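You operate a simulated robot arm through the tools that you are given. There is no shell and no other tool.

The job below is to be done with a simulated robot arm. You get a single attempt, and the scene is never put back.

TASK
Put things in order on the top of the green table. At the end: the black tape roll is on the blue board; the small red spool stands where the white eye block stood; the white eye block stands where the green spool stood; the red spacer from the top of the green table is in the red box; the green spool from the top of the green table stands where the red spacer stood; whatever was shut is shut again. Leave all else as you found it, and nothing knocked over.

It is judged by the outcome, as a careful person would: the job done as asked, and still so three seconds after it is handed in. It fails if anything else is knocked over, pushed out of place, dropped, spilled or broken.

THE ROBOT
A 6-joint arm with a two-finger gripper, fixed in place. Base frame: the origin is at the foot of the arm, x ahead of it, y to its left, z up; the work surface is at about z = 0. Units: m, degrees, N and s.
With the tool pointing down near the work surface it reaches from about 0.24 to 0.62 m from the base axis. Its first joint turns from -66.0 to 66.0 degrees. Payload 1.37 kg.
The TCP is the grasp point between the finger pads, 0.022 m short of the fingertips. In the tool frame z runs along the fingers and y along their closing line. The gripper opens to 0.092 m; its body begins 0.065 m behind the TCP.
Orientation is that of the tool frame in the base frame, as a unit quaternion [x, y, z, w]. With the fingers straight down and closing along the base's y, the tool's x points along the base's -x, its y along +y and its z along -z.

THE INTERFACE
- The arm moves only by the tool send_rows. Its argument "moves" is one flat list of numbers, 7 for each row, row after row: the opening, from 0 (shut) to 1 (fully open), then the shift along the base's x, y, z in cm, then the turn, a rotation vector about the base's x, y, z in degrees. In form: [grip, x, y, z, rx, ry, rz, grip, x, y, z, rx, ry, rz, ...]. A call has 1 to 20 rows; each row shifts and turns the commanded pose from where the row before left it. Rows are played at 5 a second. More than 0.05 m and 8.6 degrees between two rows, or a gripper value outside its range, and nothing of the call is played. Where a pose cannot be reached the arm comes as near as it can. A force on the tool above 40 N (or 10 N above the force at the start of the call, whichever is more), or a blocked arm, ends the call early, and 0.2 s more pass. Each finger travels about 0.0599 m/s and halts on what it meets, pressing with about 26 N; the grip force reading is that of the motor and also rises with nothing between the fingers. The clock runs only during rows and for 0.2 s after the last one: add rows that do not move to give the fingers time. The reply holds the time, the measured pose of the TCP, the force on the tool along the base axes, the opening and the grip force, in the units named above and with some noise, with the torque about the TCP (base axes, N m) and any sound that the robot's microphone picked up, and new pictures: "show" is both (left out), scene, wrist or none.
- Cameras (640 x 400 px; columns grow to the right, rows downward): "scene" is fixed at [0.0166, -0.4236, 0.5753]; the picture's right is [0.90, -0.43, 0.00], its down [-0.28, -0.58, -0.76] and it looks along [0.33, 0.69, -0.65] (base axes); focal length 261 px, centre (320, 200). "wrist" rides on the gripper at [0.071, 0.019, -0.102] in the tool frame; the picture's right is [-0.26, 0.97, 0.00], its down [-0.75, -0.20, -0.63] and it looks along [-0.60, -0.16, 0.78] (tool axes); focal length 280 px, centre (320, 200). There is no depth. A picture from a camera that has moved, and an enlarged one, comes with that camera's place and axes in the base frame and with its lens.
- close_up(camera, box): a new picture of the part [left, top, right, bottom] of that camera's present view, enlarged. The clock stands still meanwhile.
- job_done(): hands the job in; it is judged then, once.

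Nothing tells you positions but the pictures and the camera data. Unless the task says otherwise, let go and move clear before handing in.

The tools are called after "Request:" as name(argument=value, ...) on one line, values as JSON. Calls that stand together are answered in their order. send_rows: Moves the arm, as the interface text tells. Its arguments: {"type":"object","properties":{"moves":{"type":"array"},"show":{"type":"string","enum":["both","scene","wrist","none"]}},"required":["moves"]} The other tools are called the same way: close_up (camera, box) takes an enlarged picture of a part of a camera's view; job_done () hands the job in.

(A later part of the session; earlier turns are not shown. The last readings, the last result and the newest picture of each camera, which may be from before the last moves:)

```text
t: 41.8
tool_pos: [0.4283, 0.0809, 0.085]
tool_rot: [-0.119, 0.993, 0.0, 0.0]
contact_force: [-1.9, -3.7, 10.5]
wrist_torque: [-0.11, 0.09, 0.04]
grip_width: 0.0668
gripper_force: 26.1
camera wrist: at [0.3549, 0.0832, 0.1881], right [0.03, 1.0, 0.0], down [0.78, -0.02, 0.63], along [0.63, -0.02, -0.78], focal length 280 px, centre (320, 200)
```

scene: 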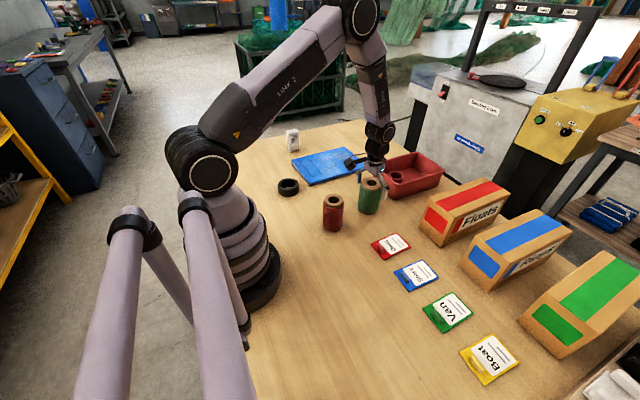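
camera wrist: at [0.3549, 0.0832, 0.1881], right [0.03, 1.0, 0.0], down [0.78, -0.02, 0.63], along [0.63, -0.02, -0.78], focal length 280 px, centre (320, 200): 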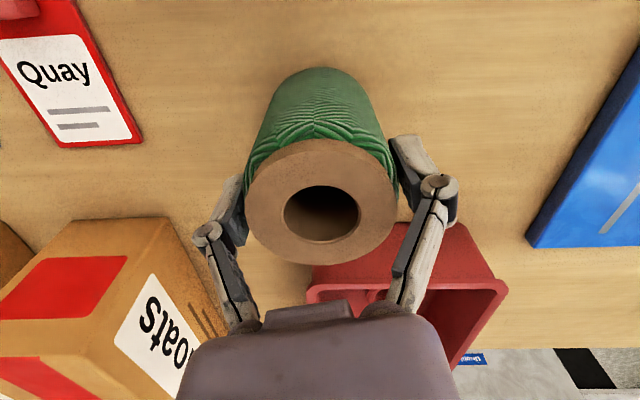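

The grip is now on the yarn at 6.7 cm. I lift slowly to test it.

Request:
send_rows(moves=[0, 0, 0, 0.4, 0, 0, 0, 0, 0, 0, 0.6, 0, 0, 0, 0, 0, 0, 0.8, 0, 0, 0, 0, 0, 0, 1, 0, 0, 0, 0, 0, 0, 1, 0, 0, 0, 0, 0, 0, 0, 0, 0, 0, 0, 0, 0, 0, 0, 0, 0], show="both")

```text
t: 43.4
tool_pos: [0.429, 0.0795, 0.1235]
tool_rot: [-0.12, 0.993, -0.001, 0.0]
contact_force: [-0.3, 1.0, -2.0]
wrist_torque: [-0.01, -0.01, 0.01]
grip_width: 0.0669
gripper_force: 26.2
camera wrist: at [0.3556, 0.0827, 0.2256], right [0.03, 1.0, 0.0], down [0.78, -0.02, 0.62], along [0.62, -0.02, -0.78], focal length 280 px, centre (320, 200)
```

scene: 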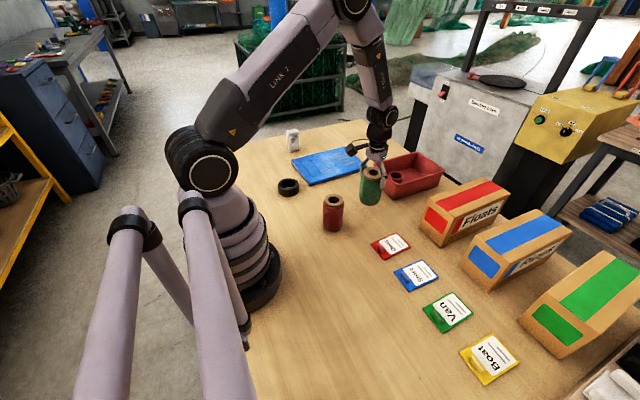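
wrist: 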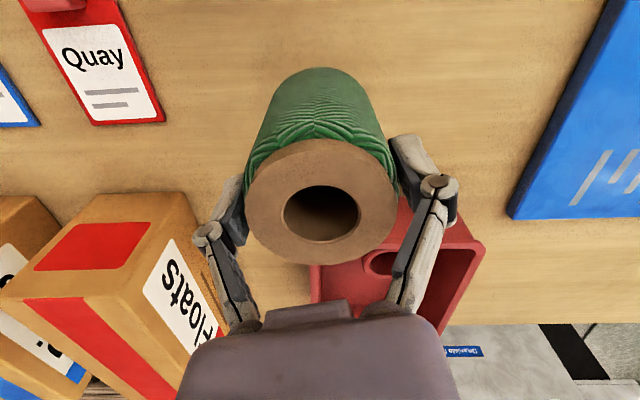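

It is held solidly. I lift it clear of everything and carry it to above the spacer's original spot at (0.169, -0.258).

Request:
send_rows(moves=[0, 0, 0, 1, 0, 0, 0, 0, 0, 0, 1.5, 0, 0, 0, 0, 0, 0, 1.75, 0, 0, 0, 0, 0, 0, 1.75, 0, 0, 0, 0, 0, 0, 1.75, 0, 0, 0, 0, 0, 0, 1.75, 0, 0, 0, 0, 0, 0, 1.5, 0, 0, 0, 0, 0, 0, 1, 0, 0, 0], show="none")

Request:
send_rows(moves=[0, -0.759, -0.994, 0, 0, 0, -2.06, 0, -1.518, -1.988, 0, 0, 0, -4.13, 0, -1.518, -1.988, 0, 0, 0, -4.13, 0, -1.518, -1.988, 0, 0, 0, -4.13, 0, -1.518, -1.988, 0, 0, 0, -4.13, 0, -1.518, -1.988, 0, 0, 0, -4.13, 0, -1.518, -1.988, 0, 0, 0, -4.13, 0, -1.518, -1.988, 0, 0, 0, -4.13, 0, -1.518, -1.988, 0, 0, 0, -4.13, 0, -1.518, -1.988, 0, 0, 0, -4.13, 0, -1.518, -1.988, 0, 0, 0, -4.13, 0, -1.518, -1.988, 0, 0, 0, -4.13, 0, -1.518, -1.988, 0, 0, 0, -4.13, 0, -1.518, -1.988, 0, 0, 0, -4.13, 0, -1.518, -1.988, 0, 0, 0, -4.13, 0, -1.518, -1.988, 0, 0, 0, -4.13, 0, -1.518, -1.988, 0, 0, 0, -4.13, 0, -0.759, -0.994, 0, 0, 0, -2.06, 0, 0, 0, 0, 0, 0, 0], show="both")

```text
t: 45.2
tool_pos: [0.4293, 0.0811, 0.2426]
tool_rot: [-0.12, 0.993, -0.001, 0.0]
contact_force: [-0.3, 0.0, -2.1]
wrist_torque: [0.0, -0.01, 0.02]
grip_width: 0.0672
gripper_force: 25.5
```

```text
t: 49.2
tool_pos: [0.1707, -0.2585, 0.2441]
tool_rot: [0.473, 0.881, 0.0, 0.0]
contact_force: [0.7, 0.9, -1.7]
wrist_torque: [0.01, -0.02, -0.01]
grip_width: 0.0669
gripper_force: 26.0
camera wrist: at [0.1466, -0.1878, 0.3467], right [0.95, 0.31, 0.0], down [0.24, -0.74, 0.62], along [0.2, -0.59, -0.78], focal length 280 px, centre (320, 200)
```

scene: 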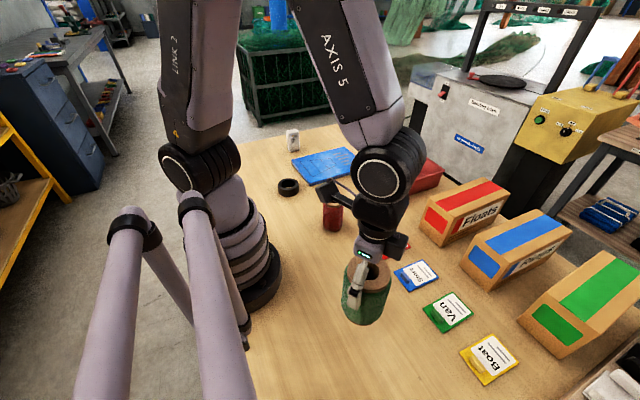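
wrist: 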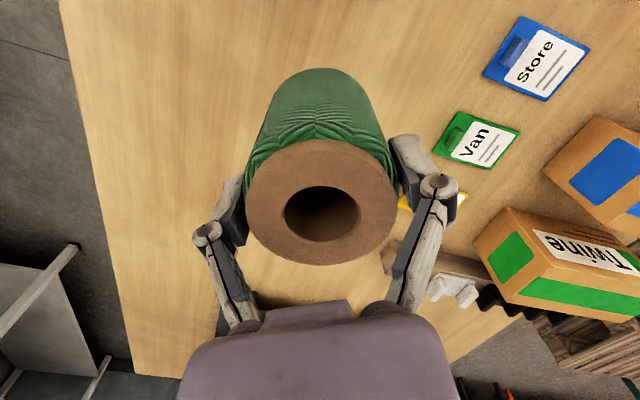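

It is right over the spot and still gripped. I lower it, slowing before contact.

Request:
send_rows(moves=[0, -0.1, 0.05, -1, 0, 0, 0, 0, 0, 0, -2, 0, 0, 0, 0, 0, 0, -2, 0, 0, 0, 0, 0, 0, -2, 0, 0, 0, 0, 0, 0, -2, 0, 0, 0, 0, 0, 0, -2, 0, 0, 0, 0, 0, 0, -2, 0, 0, 0, 0, 0, 0, -1.5, 0, 0, 0, 0, 0, 0, -0.7, 0, 0, 0, 0, 0, 0, -0.3, 0, 0, 0, 0, 0, 0, 0, 0, 0, 0], show="both")

```text
t: 51.6
tool_pos: [0.1691, -0.2567, 0.0888]
tool_rot: [0.473, 0.881, 0.0, 0.0]
contact_force: [0.8, 0.6, -2.6]
wrist_torque: [0.0, 0.01, -0.02]
grip_width: 0.0669
gripper_force: 25.8
camera wrist: at [0.1453, -0.187, 0.1912], right [0.95, 0.31, 0.0], down [0.25, -0.74, 0.62], along [0.2, -0.59, -0.78], focal length 280 px, centre (320, 200)
```

scene: 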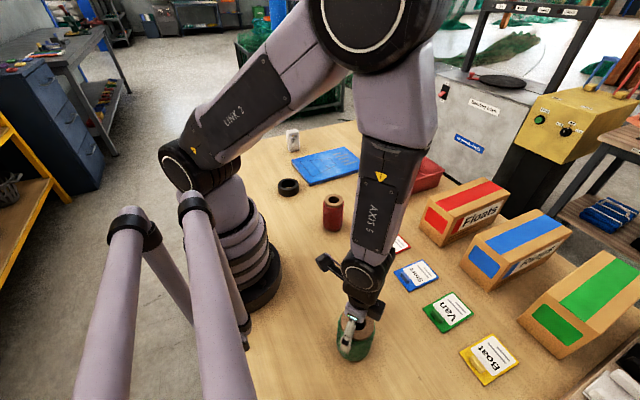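
wrist: 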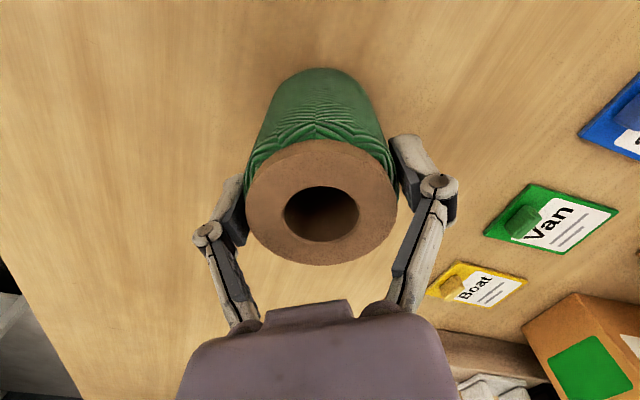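

Just above the table now; I'll take the last few millimetres in small steps.

Request:
send_rows(moves=[0, 0, 0, -0.15, 0, 0, 0, 0, 0, 0, -0.1, 0, 0, 0, 0, 0, 0, -0.05, 0, 0, 0, 0, 0, 0, 0, 0, 0, 0], show="none")

```text
t: 52.6
tool_pos: [0.1689, -0.2574, 0.0845]
tool_rot: [0.474, 0.881, 0.0, 0.001]
contact_force: [3.6, 3.2, 12.1]
wrist_torque: [0.19, -0.28, 0.07]
grip_width: 0.0667
gripper_force: 26.0
```

Touchdown. I ease off slightly, open, and rise clear.

Request:
send_rows(moves=[0, 0, 0, 0.05, 0, 0, 0, 1, 0, 0, 0, 0, 0, 0, 1, 0, 0, 0, 0, 0, 0, 1, 0, 0, 0, 0, 0, 0], show="wrist")

Request:
send_rows(moves=[1, 0, 0, 1, 0, 0, 0, 1, 0, 0, 2, 0, 0, 0, 1, 0, 0, 3, 0, 0, 0, 1, 0, 0, 4, 0, 0, 0, 1, 0, 0, 4, 0, 0, 0, 1, 0, 0, 3, 0, 0, 0, 1, 0, 0, 0, 0, 0, 0], show="both")

```text
t: 53.6
tool_pos: [0.1681, -0.2579, 0.0856]
tool_rot: [0.473, 0.881, 0.0, 0.0]
contact_force: [0.6, 0.1, 0.1]
wrist_torque: [0.04, 0.0, 0.02]
grip_width: 0.092
gripper_force: 0.0
camera wrist: at [0.1451, -0.187, 0.1883], right [0.95, 0.31, 0.0], down [0.25, -0.74, 0.62], along [0.2, -0.59, -0.78], focal length 280 px, centre (320, 200)
```

wrist: 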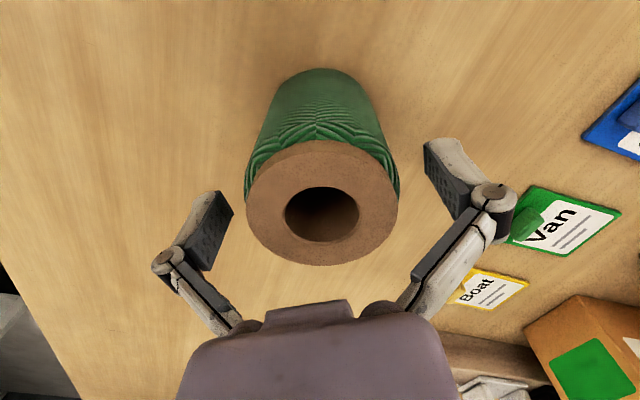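

```text
t: 55.2
tool_pos: [0.1671, -0.2551, 0.2531]
tool_rot: [0.475, 0.88, 0.0, 0.0]
contact_force: [-0.4, -0.1, -0.9]
wrist_torque: [-0.02, 0.04, 0.01]
grip_width: 0.0918
gripper_force: 0.2
camera wrist: at [0.1447, -0.1856, 0.3566], right [0.95, 0.31, 0.0], down [0.25, -0.74, 0.63], along [0.2, -0.59, -0.78], focal length 280 px, centre (320, 200)
```

scene: 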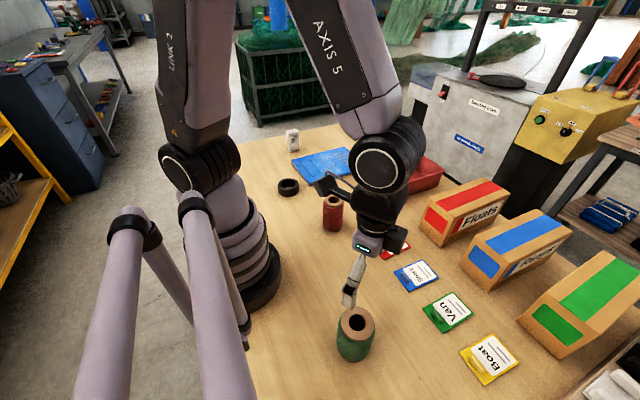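
wrist: 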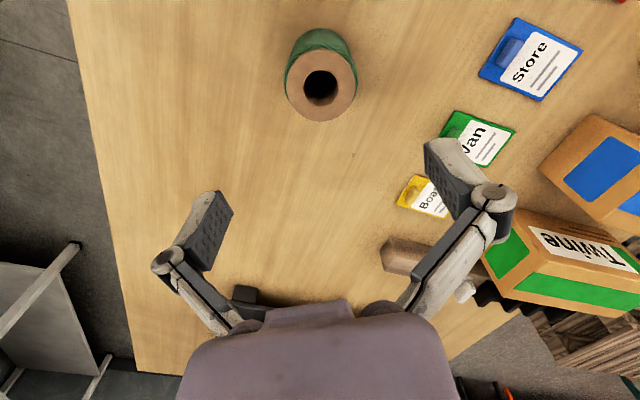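

The green spool stands where the spacer was. Next is the white block, close to the reach limit. I swing over high with the gripper turning so it can close along x across the block's sides.

Request:
send_rows(moves=[1, 2.65, 3.22, 0, 0, 0, 8, 1, 2.65, 3.22, 0, 0, 0, 8, 1, 2.65, 3.22, 0, 0, 0, 8, 1, 2.65, 3.22, 0, 0, 0, 8, 1, 2.65, 3.22, 0, 0, 0, 8, 1, 2.65, 3.22, 0, 0, 0, 8, 1, 2.65, 3.22, 0, 0, 0, 8, 1, 2.65, 3.22, 0, 0, 0, 8, 1, -0.222, 4.0, 0.5, 0, 0, 7, 1, -0.222, 4.0, 0.5, 0, 0, 7, 1, -0.222, 4.0, 0.5, 0, 0, 7, 1, -0.222, 4.0, 0.5, 0, 0, 7, 1, -0.222, 4.0, 0.5, 0, 0, 7, 1, -0.222, 4.0, 0.5, 0, 0, 7, 1, -0.222, 4.0, 0.5, 0, 0, 7, 1, -0.222, 4.0, 0.5, 0, 0, 7, 1, -0.222, 4.0, 0.5, 0, 0, 7, 1, 0, 0, 0, 0, 0, 0, 1, 0, 0, 0, 0, 0, 0], show="both")

```text
t: 59.2
tool_pos: [0.3605, 0.3623, 0.3005]
tool_rot: [-0.577, 0.817, 0.0, 0.0]
contact_force: [0.2, -0.1, 0.2]
wrist_torque: [-0.04, -0.03, 0.05]
grip_width: 0.092
gripper_force: 0.0
camera wrist: at [0.3197, 0.3022, 0.4024], right [-0.82, 0.57, 0.0], down [0.44, 0.64, 0.62], along [0.36, 0.51, -0.78], focal length 280 px, centre (320, 200)
```

scene: 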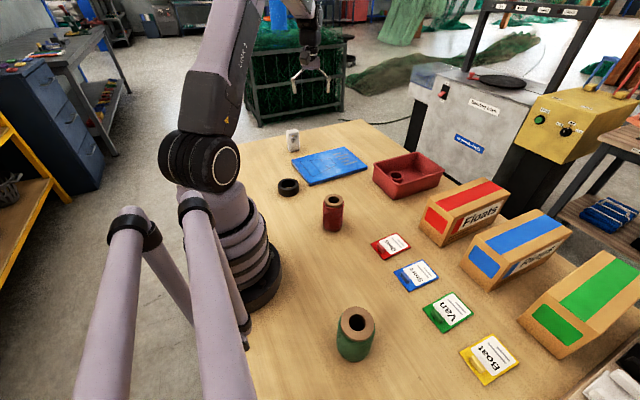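
wrist: 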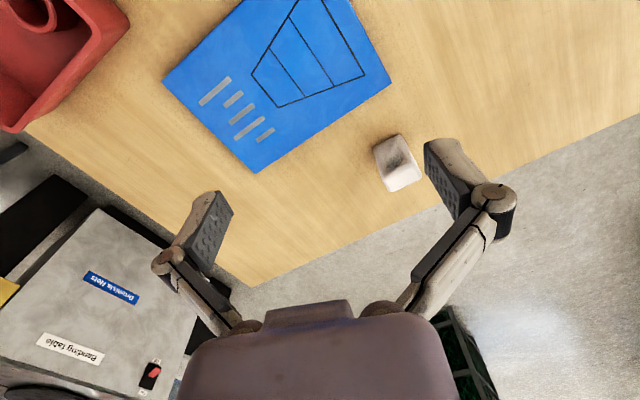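

Let me enlarge the block in this view.

Request:
close_up(camera="wrist", box=[350, 110, 446, 200])

```text
4.44 times, centred on (398, 155) of wrist
camera zoom: at [0.3197, 0.3022, 0.4024], right [-0.82, 0.57, 0.0], down [0.44, 0.64, 0.62], along [0.36, 0.51, -0.78], focal length 1246 px, centre (-27, 400)
```

zoom: 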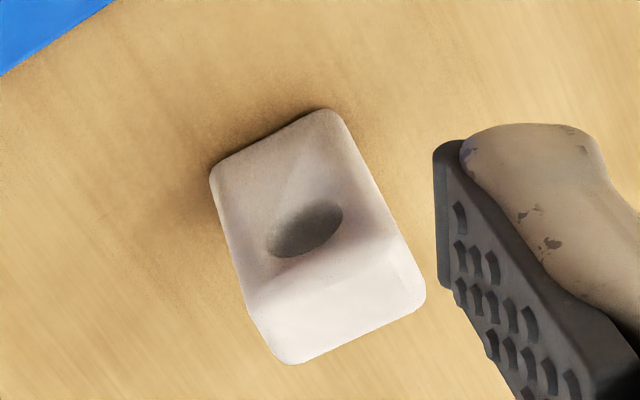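

The block is square to the axes: front face at y 0.527, centre about (0.348, 0.539), 9 cm tall. I'll go above it with a vertical tool to see whether the arm truly reaches that far.

Request:
send_rows(moves=[1, -0.3, 3.5, -1.5, 0, 0, 4.9, 1, -0.3, 3.5, -1.5, 0, 0, 4.9, 1, -0.3, 3.5, -1.5, 0, 0, 4.9, 1, -0.3, 3.5, -1.5, 0, 0, 4.9, 1, 0, 1.95, -3, 0, 0, 0, 1, 0, 1.95, -3, 0, 0, 0, 1, 0, 0, 0, 0, 0, 0, 1, 0, 0, 0, 0, 0, 0], show="both")

```text
t: 61.0
tool_pos: [0.3487, 0.5379, 0.1803]
tool_rot: [0.708, -0.706, 0.0, 0.0]
contact_force: [-0.8, 0.4, 0.1]
wrist_torque: [0.02, 0.03, 0.04]
grip_width: 0.092
gripper_force: 0.1
camera wrist: at [0.3295, 0.4683, 0.2827], right [-0.97, 0.26, 0.0], down [0.2, 0.75, 0.62], along [0.16, 0.6, -0.78], focal length 280 px, centre (320, 200)
```

scene: 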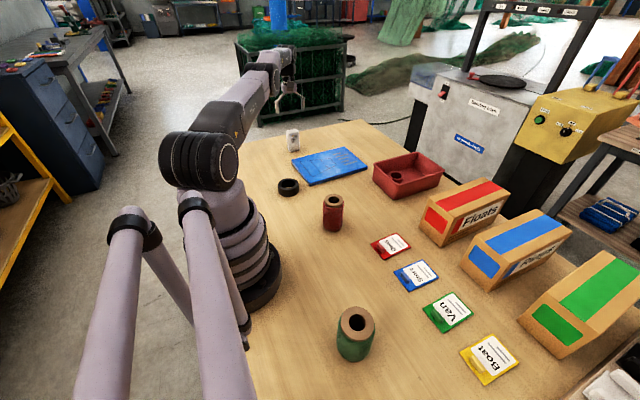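
wrist: 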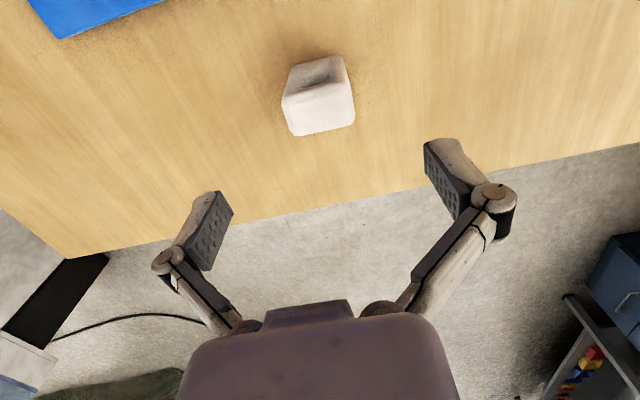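

The arm reaches this at 18 cm, and the block is centred under the gripper. I descend in stages and check that the pose is still true.

Request:
send_rows(moves=[1, 0, 0.05, -2, 0, 0, 0, 1, 0, 0, -2, 0, 0, 0, 1, 0, 0, -1.8, 0, 0, 0, 1, 0, 0, 0, 0, 0, 0, 1, 0, 0, 0, 0, 0, 0], show="wrist")

```text
t: 62.2
tool_pos: [0.3479, 0.5399, 0.1227]
tool_rot: [-0.707, 0.707, 0.0, 0.0]
contact_force: [-0.4, -0.8, -0.2]
wrist_torque: [0.0, 0.0, 0.03]
grip_width: 0.0919
gripper_force: 0.1
camera wrist: at [0.3281, 0.4696, 0.2258], right [-0.97, 0.26, 0.0], down [0.2, 0.75, 0.63], along [0.16, 0.6, -0.78], focal length 280 px, centre (320, 200)
```

wrist: 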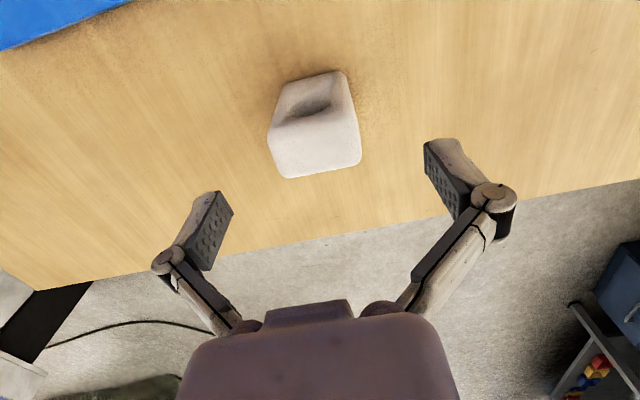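

Pose is still exact. I continue down so the pads sit on the upper half of the block's sides, without closing yet.

Request:
send_rows(moves=[1, 0, -0.1, -2, 0, 0, 0, 1, 0, 0, -2, 0, 0, 0, 1, 0, 0, -1.5, 0, 0, 0, 1, 0, 0, 0, 0, 0, 0, 1, 0, 0, 0, 0, 0, 0], show="both")

```text
t: 63.4
tool_pos: [0.3461, 0.5354, 0.068]
tool_rot: [0.708, -0.707, 0.0, 0.0]
contact_force: [-0.2, 0.0, -0.3]
wrist_torque: [-0.01, 0.0, -0.03]
grip_width: 0.092
gripper_force: 0.1
out of reach, approached as far as the arm can: row 2
camera wrist: at [0.3273, 0.465, 0.1704], right [-0.97, 0.26, 0.0], down [0.2, 0.75, 0.63], along [0.16, 0.6, -0.78], focal length 280 px, centre (320, 200)
```

scene: 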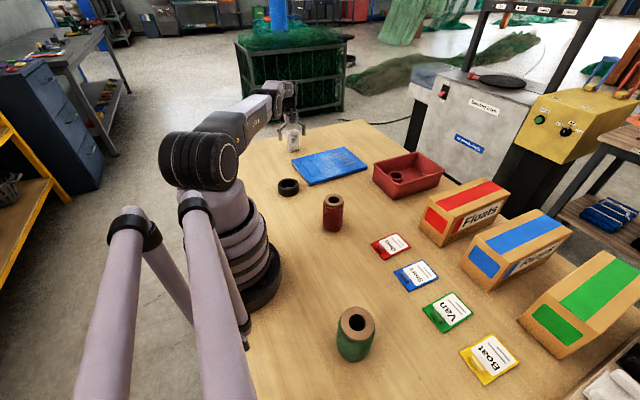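
wrist: 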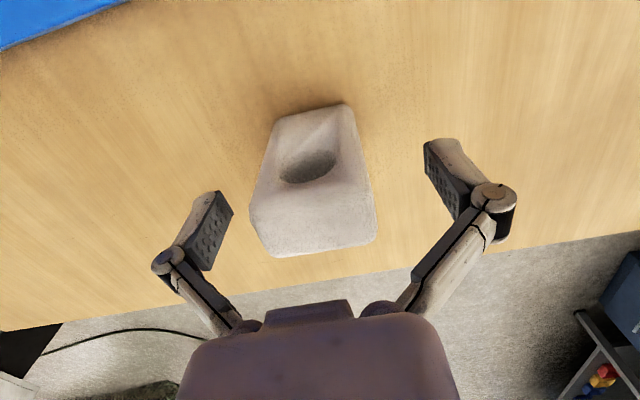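

The arm tops out about 4 mm short here at z 0.068, which still leaves the pads well on the block's sides. I'll raise 0.5 cm for better reach and rim clearance, then grip.

Request:
send_rows(moves=[1, 0, 0, 0.5, 0, 0, 0, 1, 0, 0, 0, 0, 0, 0, 0, 0, 0, 0, 0, 0, 0, 0, 0, 0, 0, 0, 0, 0, 0, 0, 0, 0, 0, 0, 0, 0, 0, 0, 0, 0, 0, 0], show="both")

```text
t: 64.8
tool_pos: [0.3471, 0.5366, 0.0727]
tool_rot: [0.707, -0.707, 0.0, -0.002]
contact_force: [-0.4, 0.3, 4.8]
wrist_torque: [0.01, 0.04, -0.02]
grip_width: 0.0496
gripper_force: 25.9
camera wrist: at [0.3278, 0.4657, 0.1756], right [-0.97, 0.26, 0.0], down [0.2, 0.75, 0.63], along [0.16, 0.6, -0.78], focal length 280 px, centre (320, 200)
```

scene: 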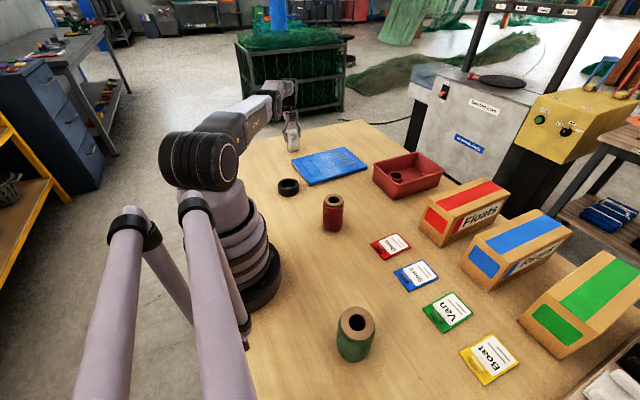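
wrist: 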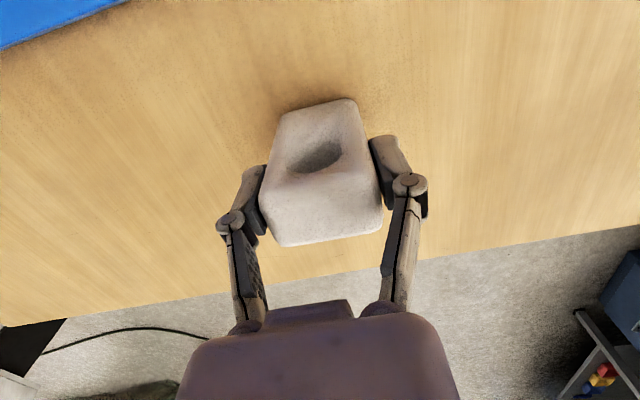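

The block is gripped at 5.0 cm. I lift slowly and check.

Request:
send_rows(moves=[0, 0, 0, 0.5, 0, 0, 0, 0, 0, 0, 0.8, 0, 0, 0, 0, 0, 0, 1, 0, 0, 0, 0, 0, 0, 1, 0, 0, 0, 0, 0, 0, 1, 0, 0, 0, 0, 0, 0, 0, 0, 0, 0], show="wrist")

```text
t: 66.2
tool_pos: [0.3483, 0.5358, 0.1159]
tool_rot: [0.708, -0.706, 0.0, 0.0]
contact_force: [0.5, 0.5, -0.7]
wrist_torque: [0.0, 0.01, 0.0]
grip_width: 0.0497
gripper_force: 25.7
camera wrist: at [0.3284, 0.4655, 0.2184], right [-0.97, 0.26, 0.0], down [0.2, 0.75, 0.62], along [0.16, 0.6, -0.78], focal length 280 px, centre (320, 200)
```

wrist: 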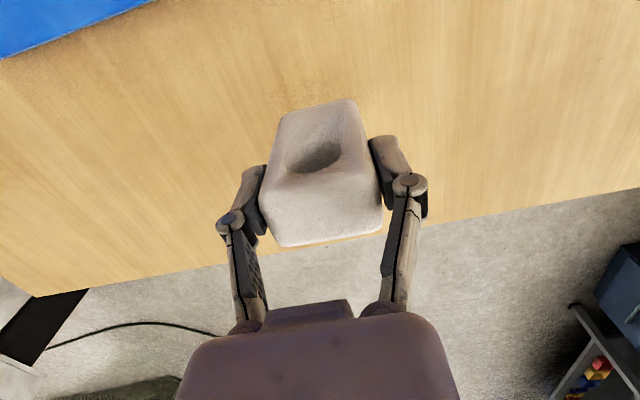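

Held firmly. I lift higher and carry it, without turning it, to above the green spool's old spot.

Request:
send_rows(moves=[0, 0, 0, 1, 0, 0, 0, 0, 0, 0, 1.5, 0, 0, 0, 0, 0, 0, 2, 0, 0, 0, 0, 0, 0, 2, 0, 0, 0, 0, 0, 0, 2, 0, 0, 0, 0, 0, 0, 2, 0, 0, 0, 0, 0, 0, 1.5, 0, 0, 0, 0, 0, 0, 0.5, 0, 0, 0], show="none")

Request:
send_rows(moves=[0, 0.225, -1.264, 0, 0, 0, 0, 0, 0.45, -2.528, 0, 0, 0, 0, 0, 0.45, -2.528, 0, 0, 0, 0, 0, 0.45, -2.528, 0, 0, 0, 0, 0, 0.45, -2.528, 0, 0, 0, 0, 0, 0.45, -2.528, 0, 0, 0, 0, 0, 0.45, -2.528, 0, 0, 0, 0, 0, 0.45, -2.528, 0, 0, 0, 0, 0, 0.45, -2.528, 0, 0, 0, 0, 0, 0.45, -2.528, 0, 0, 0, 0, 0, 0.45, -2.528, 0, 0, 0, 0, 0, 0.45, -2.528, 0, 0, 0, 0, 0, 0.45, -2.528, 0, 0, 0, 0, 0, 0.45, -2.528, 0, 0, 0, 0, 0, 0.45, -2.528, 0, 0, 0, 0, 0, 0.45, -2.528, 0, 0, 0, 0, 0, 0.45, -2.528, 0, 0, 0, 0, 0, 0.45, -2.528, 0, 0, 0, 0, 0, 0.225, -1.264, 0, 0, 0, 0, 0, 0, 0, 0, 0, 0, 0], show="both")

```text
t: 68.0
tool_pos: [0.3453, 0.5342, 0.2422]
tool_rot: [0.708, -0.706, 0.0, 0.001]
contact_force: [-0.1, -0.1, -1.4]
wrist_torque: [-0.03, -0.01, 0.01]
grip_width: 0.0495
gripper_force: 25.8
```

```text
t: 72.2
tool_pos: [0.4263, 0.0798, 0.2406]
tool_rot: [0.708, -0.706, 0.0, 0.0]
contact_force: [0.5, 0.7, -2.5]
wrist_torque: [0.0, 0.0, -0.05]
grip_width: 0.0494
gripper_force: 26.7
camera wrist: at [0.4076, 0.0098, 0.3434], right [-0.97, 0.26, 0.0], down [0.2, 0.75, 0.63], along [0.16, 0.6, -0.78], focal length 280 px, centre (320, 200)
```

scene: 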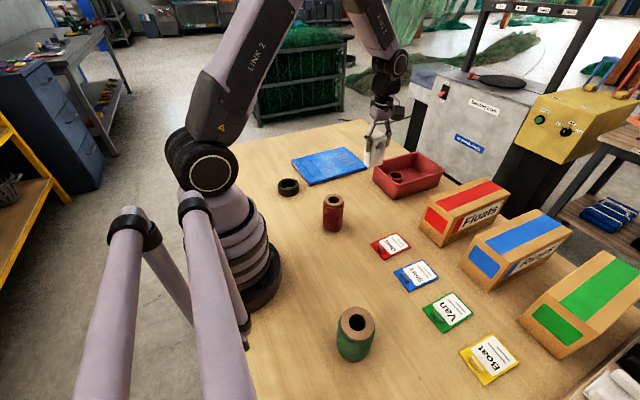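
wrist: 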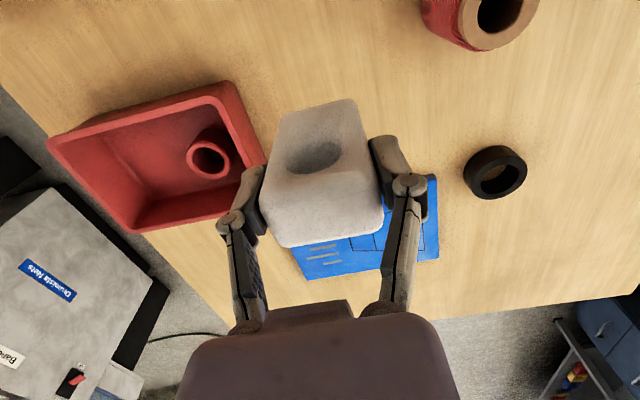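

I'm above the old green spool spot with about 2–3 mm to correct. I apply that and lower the block.

Request:
send_rows(moves=[0, 0.25, -0.1, -1, 0, 0, 0, 0, 0, 0, -2, 0, 0, 0, 0, 0, 0, -2, 0, 0, 0, 0, 0, 0, -2, 0, 0, 0, 0, 0, 0, -2, 0, 0, 0, 0, 0, 0, -2, 0, 0, 0, 0, 0, 0, -2, 0, 0, 0, 0, 0, 0, -1.5, 0, 0, 0, 0, 0, 0, -1, 0, 0, 0, 0, 0, 0, -0.5, 0, 0, 0, 0, 0, 0, 0, 0, 0, 0], show="both")

```text
t: 74.6
tool_pos: [0.4293, 0.0789, 0.0809]
tool_rot: [0.708, -0.707, 0.001, 0.0]
contact_force: [-0.1, 0.0, -1.6]
wrist_torque: [-0.02, -0.03, 0.02]
grip_width: 0.0495
gripper_force: 25.5
camera wrist: at [0.4105, 0.0089, 0.1835], right [-0.97, 0.26, 0.0], down [0.2, 0.75, 0.63], along [0.16, 0.6, -0.78], focal length 280 px, centre (320, 200)
```

scene: 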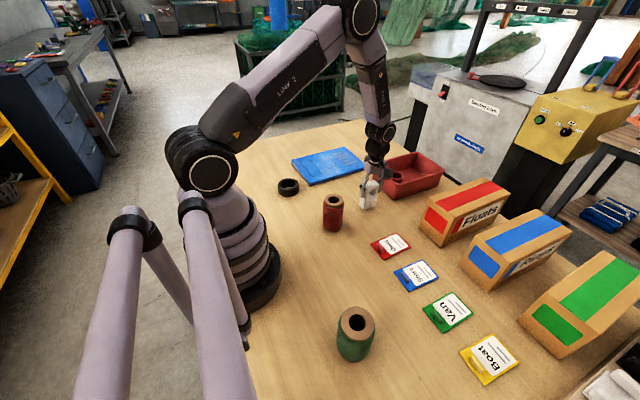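
wrist: 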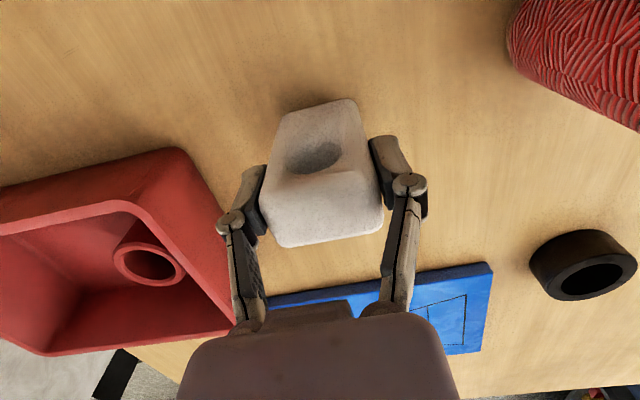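

Position is right and the block is about 8 mm above the table. I'm easing down.

Request:
send_rows(moves=[0, 0, 0, -0.3, 0, 0, 0, 0, 0, 0, -0.2, 0, 0, 0, 0, 0, 0, -0.15, 0, 0, 0, 0, 0, 0, 0, 0, 0, 0], show="none")

Request:
send_rows(moves=[0, 0, 0, -0.1, 0, 0, 0, 0, 0, 0, 0, 0, 0, 0], show="none")

```text
t: 75.6
tool_pos: [0.4294, 0.08, 0.0742]
tool_rot: [0.707, -0.707, 0.0, 0.0]
contact_force: [-0.1, 0.3, -1.2]
wrist_torque: [-0.01, -0.01, 0.0]
grip_width: 0.0497
gripper_force: 25.9
```

```text
t: 76.2
tool_pos: [0.4299, 0.0795, 0.0742]
tool_rot: [0.708, -0.707, 0.0, 0.0]
contact_force: [0.3, -0.4, -1.4]
wrist_torque: [-0.03, 0.0, 0.02]
grip_width: 0.0496
gripper_force: 25.6
```

Request:
send_rows(moves=[0, 0, 0, -0.1, 0, 0, 0, 0, 0, 0, -0.05, 0, 0, 0, 0, 0, 0, 0, 0, 0, 0], show="none")

```text
t: 77.0
tool_pos: [0.4299, 0.0789, 0.0726]
tool_rot: [0.708, -0.707, 0.001, 0.0]
contact_force: [-5.5, -2.5, 21.9]
wrist_torque: [-0.02, 0.17, -0.03]
grip_width: 0.0495
gripper_force: 26.0
```

It's on the table. I back off a millimetre, release and rise.

Request:
send_rows(moves=[0, 0, 0, 0.1, 0, 0, 0, 0.8, 0, 0, 0, 0, 0, 0, 1, 0, 0, 0, 0, 0, 0, 1, 0, 0, 0, 0, 0, 0], show="wrist")

Request:
send_rows(moves=[1, 0, 0, 1, 0, 0, 0, 1, 0, 0, 2, 0, 0, 0, 1, 0, 0, 3, 0, 0, 0, 1, 0, 0, 4, 0, 0, 0, 1, 0, 0, 4, 0, 0, 0, 1, 0, 0, 4, 0, 0, 0, 1, 0, 0, 0, 0, 0, 0], show="both")

```text
t: 78.0
tool_pos: [0.4286, 0.0804, 0.0733]
tool_rot: [0.708, -0.707, 0.0, 0.0]
contact_force: [-0.3, 0.0, 0.6]
wrist_torque: [-0.05, 0.01, 0.01]
grip_width: 0.092
gripper_force: 0.1
camera wrist: at [0.4106, 0.0092, 0.1754], right [-0.97, 0.26, 0.0], down [0.2, 0.75, 0.62], along [0.16, 0.6, -0.78], focal length 280 px, centre (320, 200)
```

wrist: 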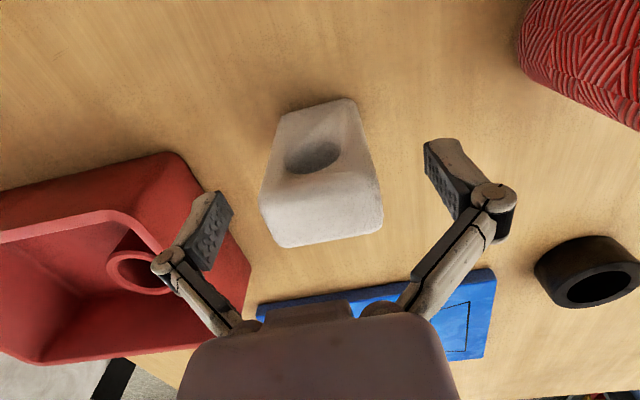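

```text
t: 79.6
tool_pos: [0.429, 0.0804, 0.2535]
tool_rot: [0.708, -0.706, 0.0, 0.001]
contact_force: [0.7, 0.7, 0.3]
wrist_torque: [-0.01, 0.0, 0.02]
grip_width: 0.0918
gripper_force: 0.2
camera wrist: at [0.4113, 0.0106, 0.357], right [-0.97, 0.26, 0.0], down [0.2, 0.75, 0.62], along [0.16, 0.6, -0.78], focal length 280 px, centre (320, 200)
```

scene: 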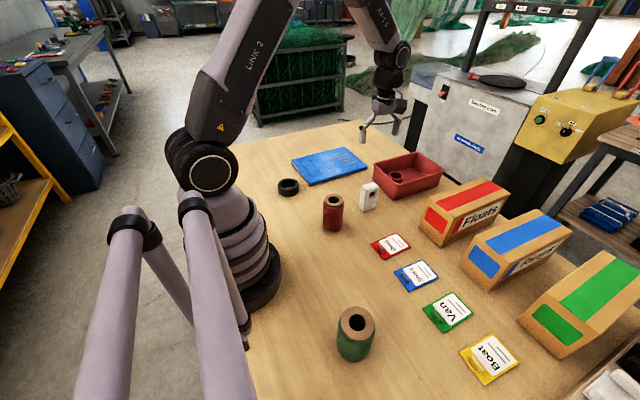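
wrist: 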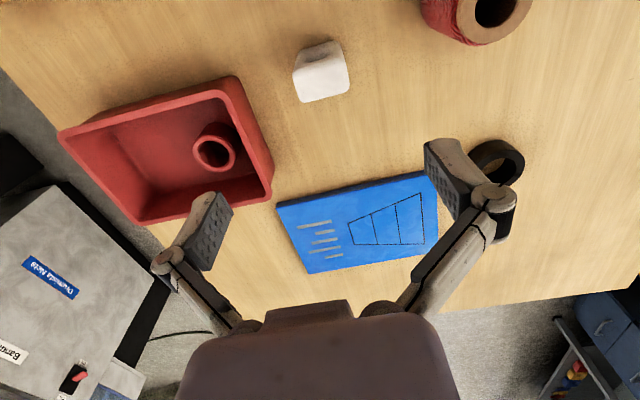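

The white block stands in place. Next is the small red spool, so I move over it and measure.

Request:
send_rows(moves=[1, -1.43, -0.1, 0, 0, 0, -7.8, 1, -1.43, -0.1, 0, 0, 0, -7.8, 1, -1.43, -0.1, 0, 0, 0, -7.8, 1, -1.43, -0.1, 0, 0, 0, -7.8, 1, -1.43, -0.1, 0, 0, 0, -7.8, 1, -1.43, -0.1, 0, 0, 0, -7.8, 1, -1.43, -0.1, 0, 0, 0, -7.8, 1, -1.43, -0.1, 0, 0, 0, -7.8, 1, -1.43, -0.1, 0, 0, 0, -7.8, 1, 0, 0, 0, 0, 0, 0, 1, 0, 0, 0, 0, 0, 0], show="wrist")

Request:
close_up(camera="wrist", box=[240, 20, 400, 120])

Request:
close_up(camera="scene", box=[260, 140, 400, 240])

```text
t: 82.0
tool_pos: [0.3009, 0.0719, 0.2533]
tool_rot: [-0.172, 0.985, 0.0, 0.0]
contact_force: [0.3, 0.1, 0.7]
wrist_torque: [-0.04, 0.01, 0.03]
grip_width: 0.0923
gripper_force: 0.0
camera wrist: at [0.2279, 0.0656, 0.3552], right [-0.08, 1.0, 0.0], down [0.78, 0.06, 0.63], along [0.62, 0.05, -0.78], focal length 280 px, centre (320, 200)
```

wrist: 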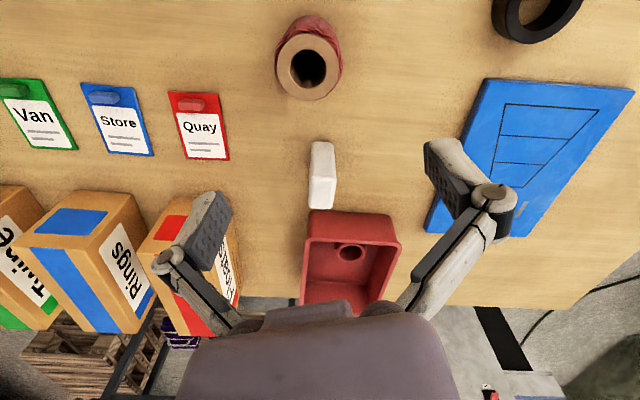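

```text
4.00 times, centred on (320, 70) of wrist
camera zoom: at [0.2279, 0.0656, 0.3552], right [-0.08, 1.0, 0.0], down [0.78, 0.06, 0.63], along [0.62, 0.05, -0.78], focal length 1122 px, centre (320, 720)
```

zoom: 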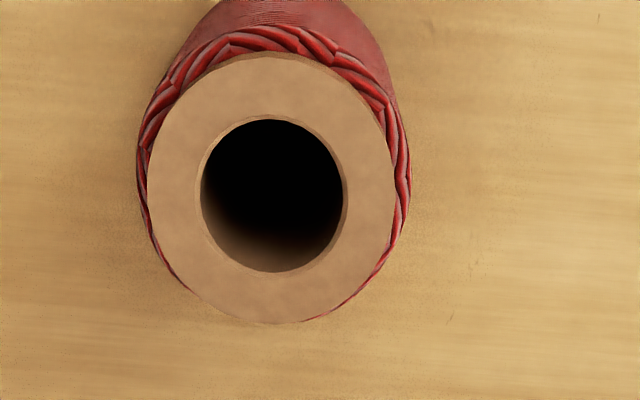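

```text
4.00 times, centred on (330, 190) of scene
camera zoom: at [0.0165, -0.4236, 0.5753], right [0.9, -0.43, 0.0], down [-0.28, -0.58, -0.76], along [0.33, 0.69, -0.65], focal length 1045 px, centre (280, 240)
```

zoom: 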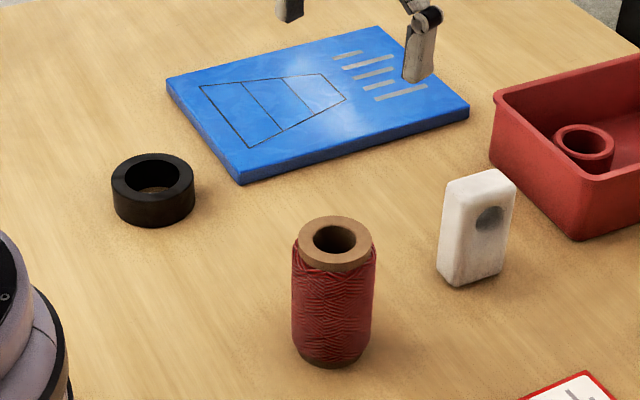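

Red spool: centre about (0.2895, 0.0605), 10 cm tall, rim 5.3 cm across. I line up and come down to just above it for a check.

Request:
send_rows(moves=[1, -0.7, -0.55, -2.5, 0, 0, 0, 1, -0.65, -0.55, -2.5, 0, 0, 0, 1, 0, 0, -2.5, 0, 0, 0, 1, 0, 0, -2.5, 0, 0, 0, 1, 0, 0, 0, 0, 0, 0, 1, 0, 0, 0, 0, 0, 0], show="wrist")

```text
t: 83.4
tool_pos: [0.2862, 0.0586, 0.1531]
tool_rot: [-0.173, 0.985, 0.0, -0.001]
contact_force: [0.6, -1.1, 0.1]
wrist_torque: [-0.01, -0.01, 0.01]
grip_width: 0.0921
gripper_force: 0.1
camera wrist: at [0.2135, 0.0523, 0.2554], right [-0.08, 1.0, 0.0], down [0.78, 0.06, 0.62], along [0.62, 0.05, -0.78], focal length 280 px, centre (320, 200)
```

wrist: 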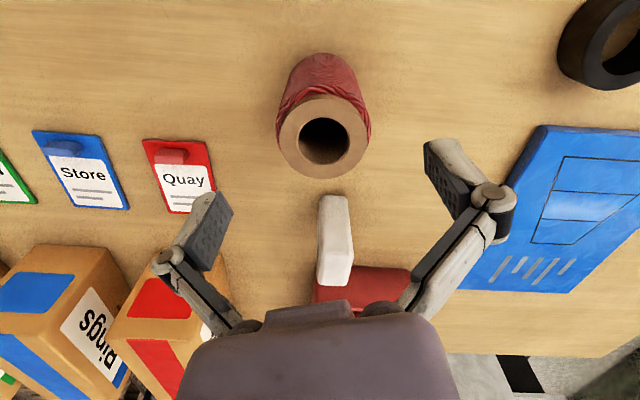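

Centred well, with the slight inward offset I want for the reach limit later. I go down and grip the upper yarn.

Request:
send_rows(moves=[1, 0, 0, -2.5, 0, 0, 0, 1, 0, 0, -2.5, 0, 0, 0, 1, 0, 0, -1.95, 0, 0, 0, 1, 0, 0, 0, 0, 0, 0, 0, 0, 0, 0, 0, 0, 0, 0, 0, 0, 0, 0, 0, 0, 0, 0, 0, 0, 0, 0, 0, 0, 0, 0, 0, 0, 0, 0], show="wrist")

```text
t: 85.2
tool_pos: [0.2895, 0.0596, 0.0831]
tool_rot: [-0.173, 0.985, 0.0, 0.0]
contact_force: [-0.5, 3.9, 8.4]
wrist_torque: [0.09, 0.0, 0.05]
grip_width: 0.0585
gripper_force: 26.4
camera wrist: at [0.2152, 0.0535, 0.1859], right [-0.08, 1.0, 0.0], down [0.78, 0.06, 0.63], along [0.62, 0.05, -0.78], focal length 280 px, centre (320, 200)
```

wrist: 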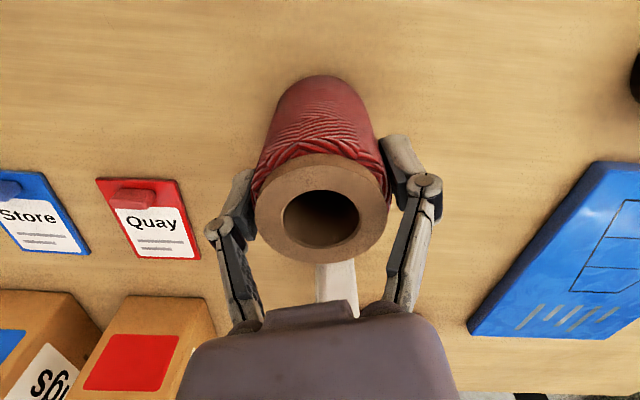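

Gripped at 5.85 cm. I lift slowly to test.

Request:
send_rows(moves=[0, 0, 0, 0.4, 0, 0, 0, 0, 0, 0, 0.6, 0, 0, 0, 0, 0, 0, 1, 0, 0, 0, 0, 0, 0, 1, 0, 0, 0, 0, 0, 0, 1, 0, 0, 0, 0, 0, 0, 0, 0, 0, 0], show="both")

```text
t: 86.6
tool_pos: [0.2875, 0.0592, 0.1237]
tool_rot: [-0.173, 0.985, -0.001, -0.001]
contact_force: [0.0, 0.1, -1.2]
wrist_torque: [0.05, -0.01, -0.05]
grip_width: 0.0585
gripper_force: 26.2
camera wrist: at [0.2143, 0.0537, 0.2267], right [-0.08, 1.0, 0.0], down [0.78, 0.06, 0.62], along [0.62, 0.05, -0.78], focal length 280 px, centre (320, 200)
```

scene: 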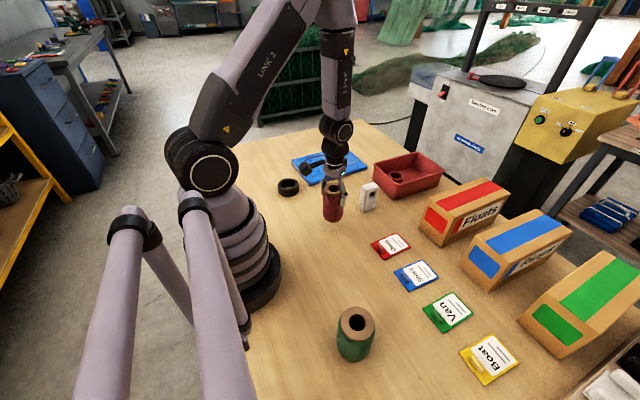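
wrist: 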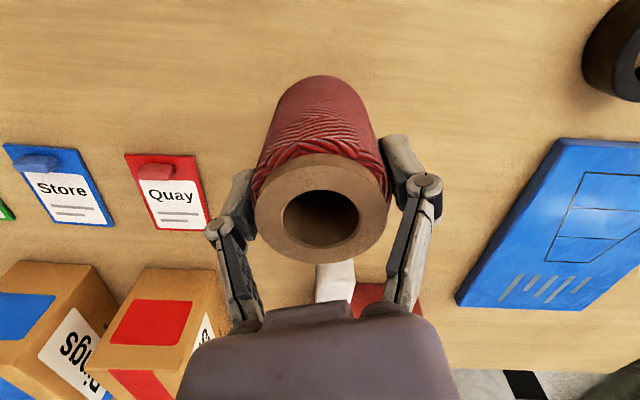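

Solid. I lift it and carry it to above the white block's original spot at (0.348, 0.539).

Request:
send_rows(moves=[0, 0, 0, 1, 0, 0, 0, 0, 0, 0, 1.5, 0, 0, 0, 0, 0, 0, 2, 0, 0, 0, 0, 0, 0, 2, 0, 0, 0, 0, 0, 0, 2, 0, 0, 0, 0, 0, 0, 1.5, 0, 0, 0, 0, 0, 0, 1, 0, 0, 0], show="none")

Request:
send_rows(moves=[0, 0.155, 1.252, 0, 0, 0, 0.98, 0, 0.31, 2.505, 0, 0, 0, 1.96, 0, 0.31, 2.505, 0, 0, 0, 1.96, 0, 0.31, 2.505, 0, 0, 0, 1.96, 0, 0.31, 2.505, 0, 0, 0, 1.96, 0, 0.31, 2.505, 0, 0, 0, 1.96, 0, 0.31, 2.505, 0, 0, 0, 1.96, 0, 0.31, 2.505, 0, 0, 0, 1.96, 0, 0.31, 2.505, 0, 0, 0, 1.96, 0, 0.31, 2.505, 0, 0, 0, 1.96, 0, 0.31, 2.505, 0, 0, 0, 1.96, 0, 0.31, 2.505, 0, 0, 0, 1.96, 0, 0.31, 2.505, 0, 0, 0, 1.96, 0, 0.31, 2.505, 0, 0, 0, 1.96, 0, 0.31, 2.505, 0, 0, 0, 1.96, 0, 0.31, 2.505, 0, 0, 0, 1.96, 0, 0.31, 2.505, 0, 0, 0, 1.96, 0, 0.31, 2.505, 0, 0, 0, 1.96, 0, 0.31, 2.505, 0, 0, 0, 1.96, 0, 0.155, 1.252, 0, 0, 0, 0.98], show="both")

```text
t: 88.2
tool_pos: [0.2886, 0.0589, 0.2334]
tool_rot: [-0.173, 0.985, 0.0, 0.0]
contact_force: [0.1, -0.6, -1.4]
wrist_torque: [0.0, -0.02, -0.04]
grip_width: 0.0584
gripper_force: 25.8
```

```text
t: 92.4
tool_pos: [0.3455, 0.5326, 0.232]
tool_rot: [-0.479, 0.878, 0.0, 0.0]
contact_force: [0.3, -0.6, -0.3]
wrist_torque: [-0.02, 0.04, -0.01]
grip_width: 0.0583
gripper_force: 26.3
camera wrist: at [0.2913, 0.4856, 0.3352], right [-0.67, 0.74, 0.0], down [0.58, 0.52, 0.62], along [0.46, 0.42, -0.78], focal length 280 px, centre (320, 200)
```

scene: 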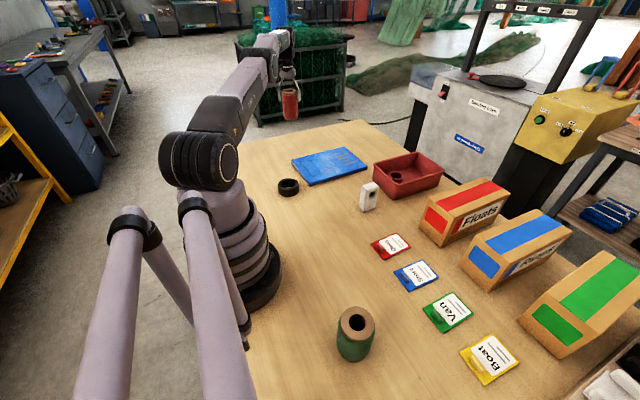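
wrist: 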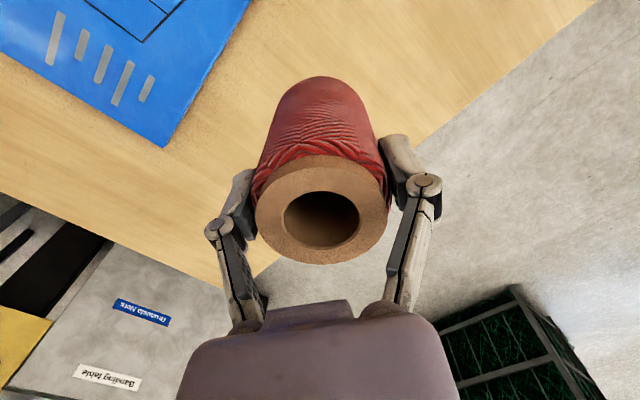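

Over the spot, a few millimetres short. I correct and lower toward the table.

Request:
send_rows(moves=[0, 0.2, 0.6, -1, 0, 0, 0, 0, 0, 0, -2, 0, 0, 0, 0, 0, 0, -2, 0, 0, 0, 0, 0, 0, -2, 0, 0, 0, 0, 0, 0, -2, 0, 0, 0, 0, 0, 0, -2, 0, 0, 0, 0, 0, 0, -1.5, 0, 0, 0, 0, 0, 0, -1, 0, 0, 0, 0, 0, 0, -0.7, 0, 0, 0, 0, 0, 0, -0.3, 0, 0, 0, 0, 0, 0, 0, 0, 0, 0], show="both")

```text
t: 94.8
tool_pos: [0.345, 0.5329, 0.0881]
tool_rot: [-0.477, 0.879, 0.0, 0.0]
contact_force: [0.4, -0.6, -1.5]
wrist_torque: [0.0, 0.02, 0.05]
grip_width: 0.0584
gripper_force: 25.7
out of reach, approached as far as the arm can: row 1
camera wrist: at [0.2894, 0.4854, 0.1896], right [-0.67, 0.74, 0.0], down [0.58, 0.52, 0.62], along [0.46, 0.42, -0.78], focal length 280 px, centre (320, 200)
```

scene: 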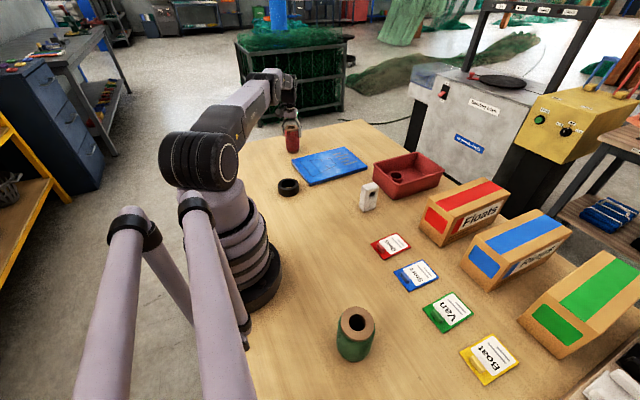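
wrist: 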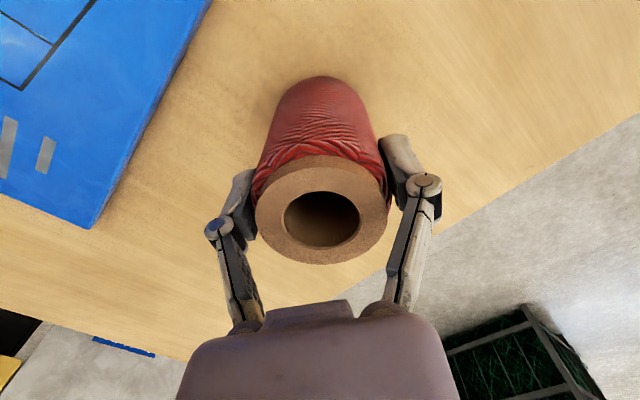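

The reach limit at height clipped my correction. At this lower height there should be more reach, so I nudge outward by the missing few millimetres.

Request:
send_rows(moves=[0, 0.1, 0.2, 0.1, 0, 0, 0, 0, 0.1, 0.2, 0, 0, 0, 0, 0, 0.05, 0.1, 0, 0, 0, 0, 0, 0.05, 0.1, 0, 0, 0, 0, 0, 0, 0, 0, 0, 0, 0], show="none")

```text
t: 96.0
tool_pos: [0.3462, 0.5372, 0.0887]
tool_rot: [-0.478, 0.878, 0.0, 0.0]
contact_force: [0.7, 0.4, -1.4]
wrist_torque: [-0.01, 0.03, -0.01]
grip_width: 0.058
gripper_force: 25.9
```

Now within about 2–3 mm of the spot. I lower gently to contact.

Request:
send_rows(moves=[0, 0.1, 0.1, -0.2, 0, 0, 0, 0, 0, 0, -0.15, 0, 0, 0, 0, 0, 0, -0.1, 0, 0, 0, 0, 0, 0, 0, 0, 0, 0], show="none")

```text
t: 97.0
tool_pos: [0.3462, 0.5388, 0.0838]
tool_rot: [-0.478, 0.879, -0.001, 0.0]
contact_force: [0.2, 0.8, -1.1]
wrist_torque: [-0.03, -0.04, 0.0]
grip_width: 0.0581
gripper_force: 25.4
out of reach, approached as far as the arm can: row 1
```

Request:
send_rows(moves=[0, 0, 0, -0.1, 0, 0, 0, 0, 0, 0, -0.05, 0, 0, 0, 0, 0, 0, 0, 0, 0, 0], show="none")

```text
t: 97.8
tool_pos: [0.3467, 0.5369, 0.0835]
tool_rot: [-0.478, 0.879, 0.0, 0.002]
contact_force: [-2.5, -1.6, 7.1]
wrist_torque: [-0.22, 0.01, -0.03]
grip_width: 0.0587
gripper_force: 26.3
```

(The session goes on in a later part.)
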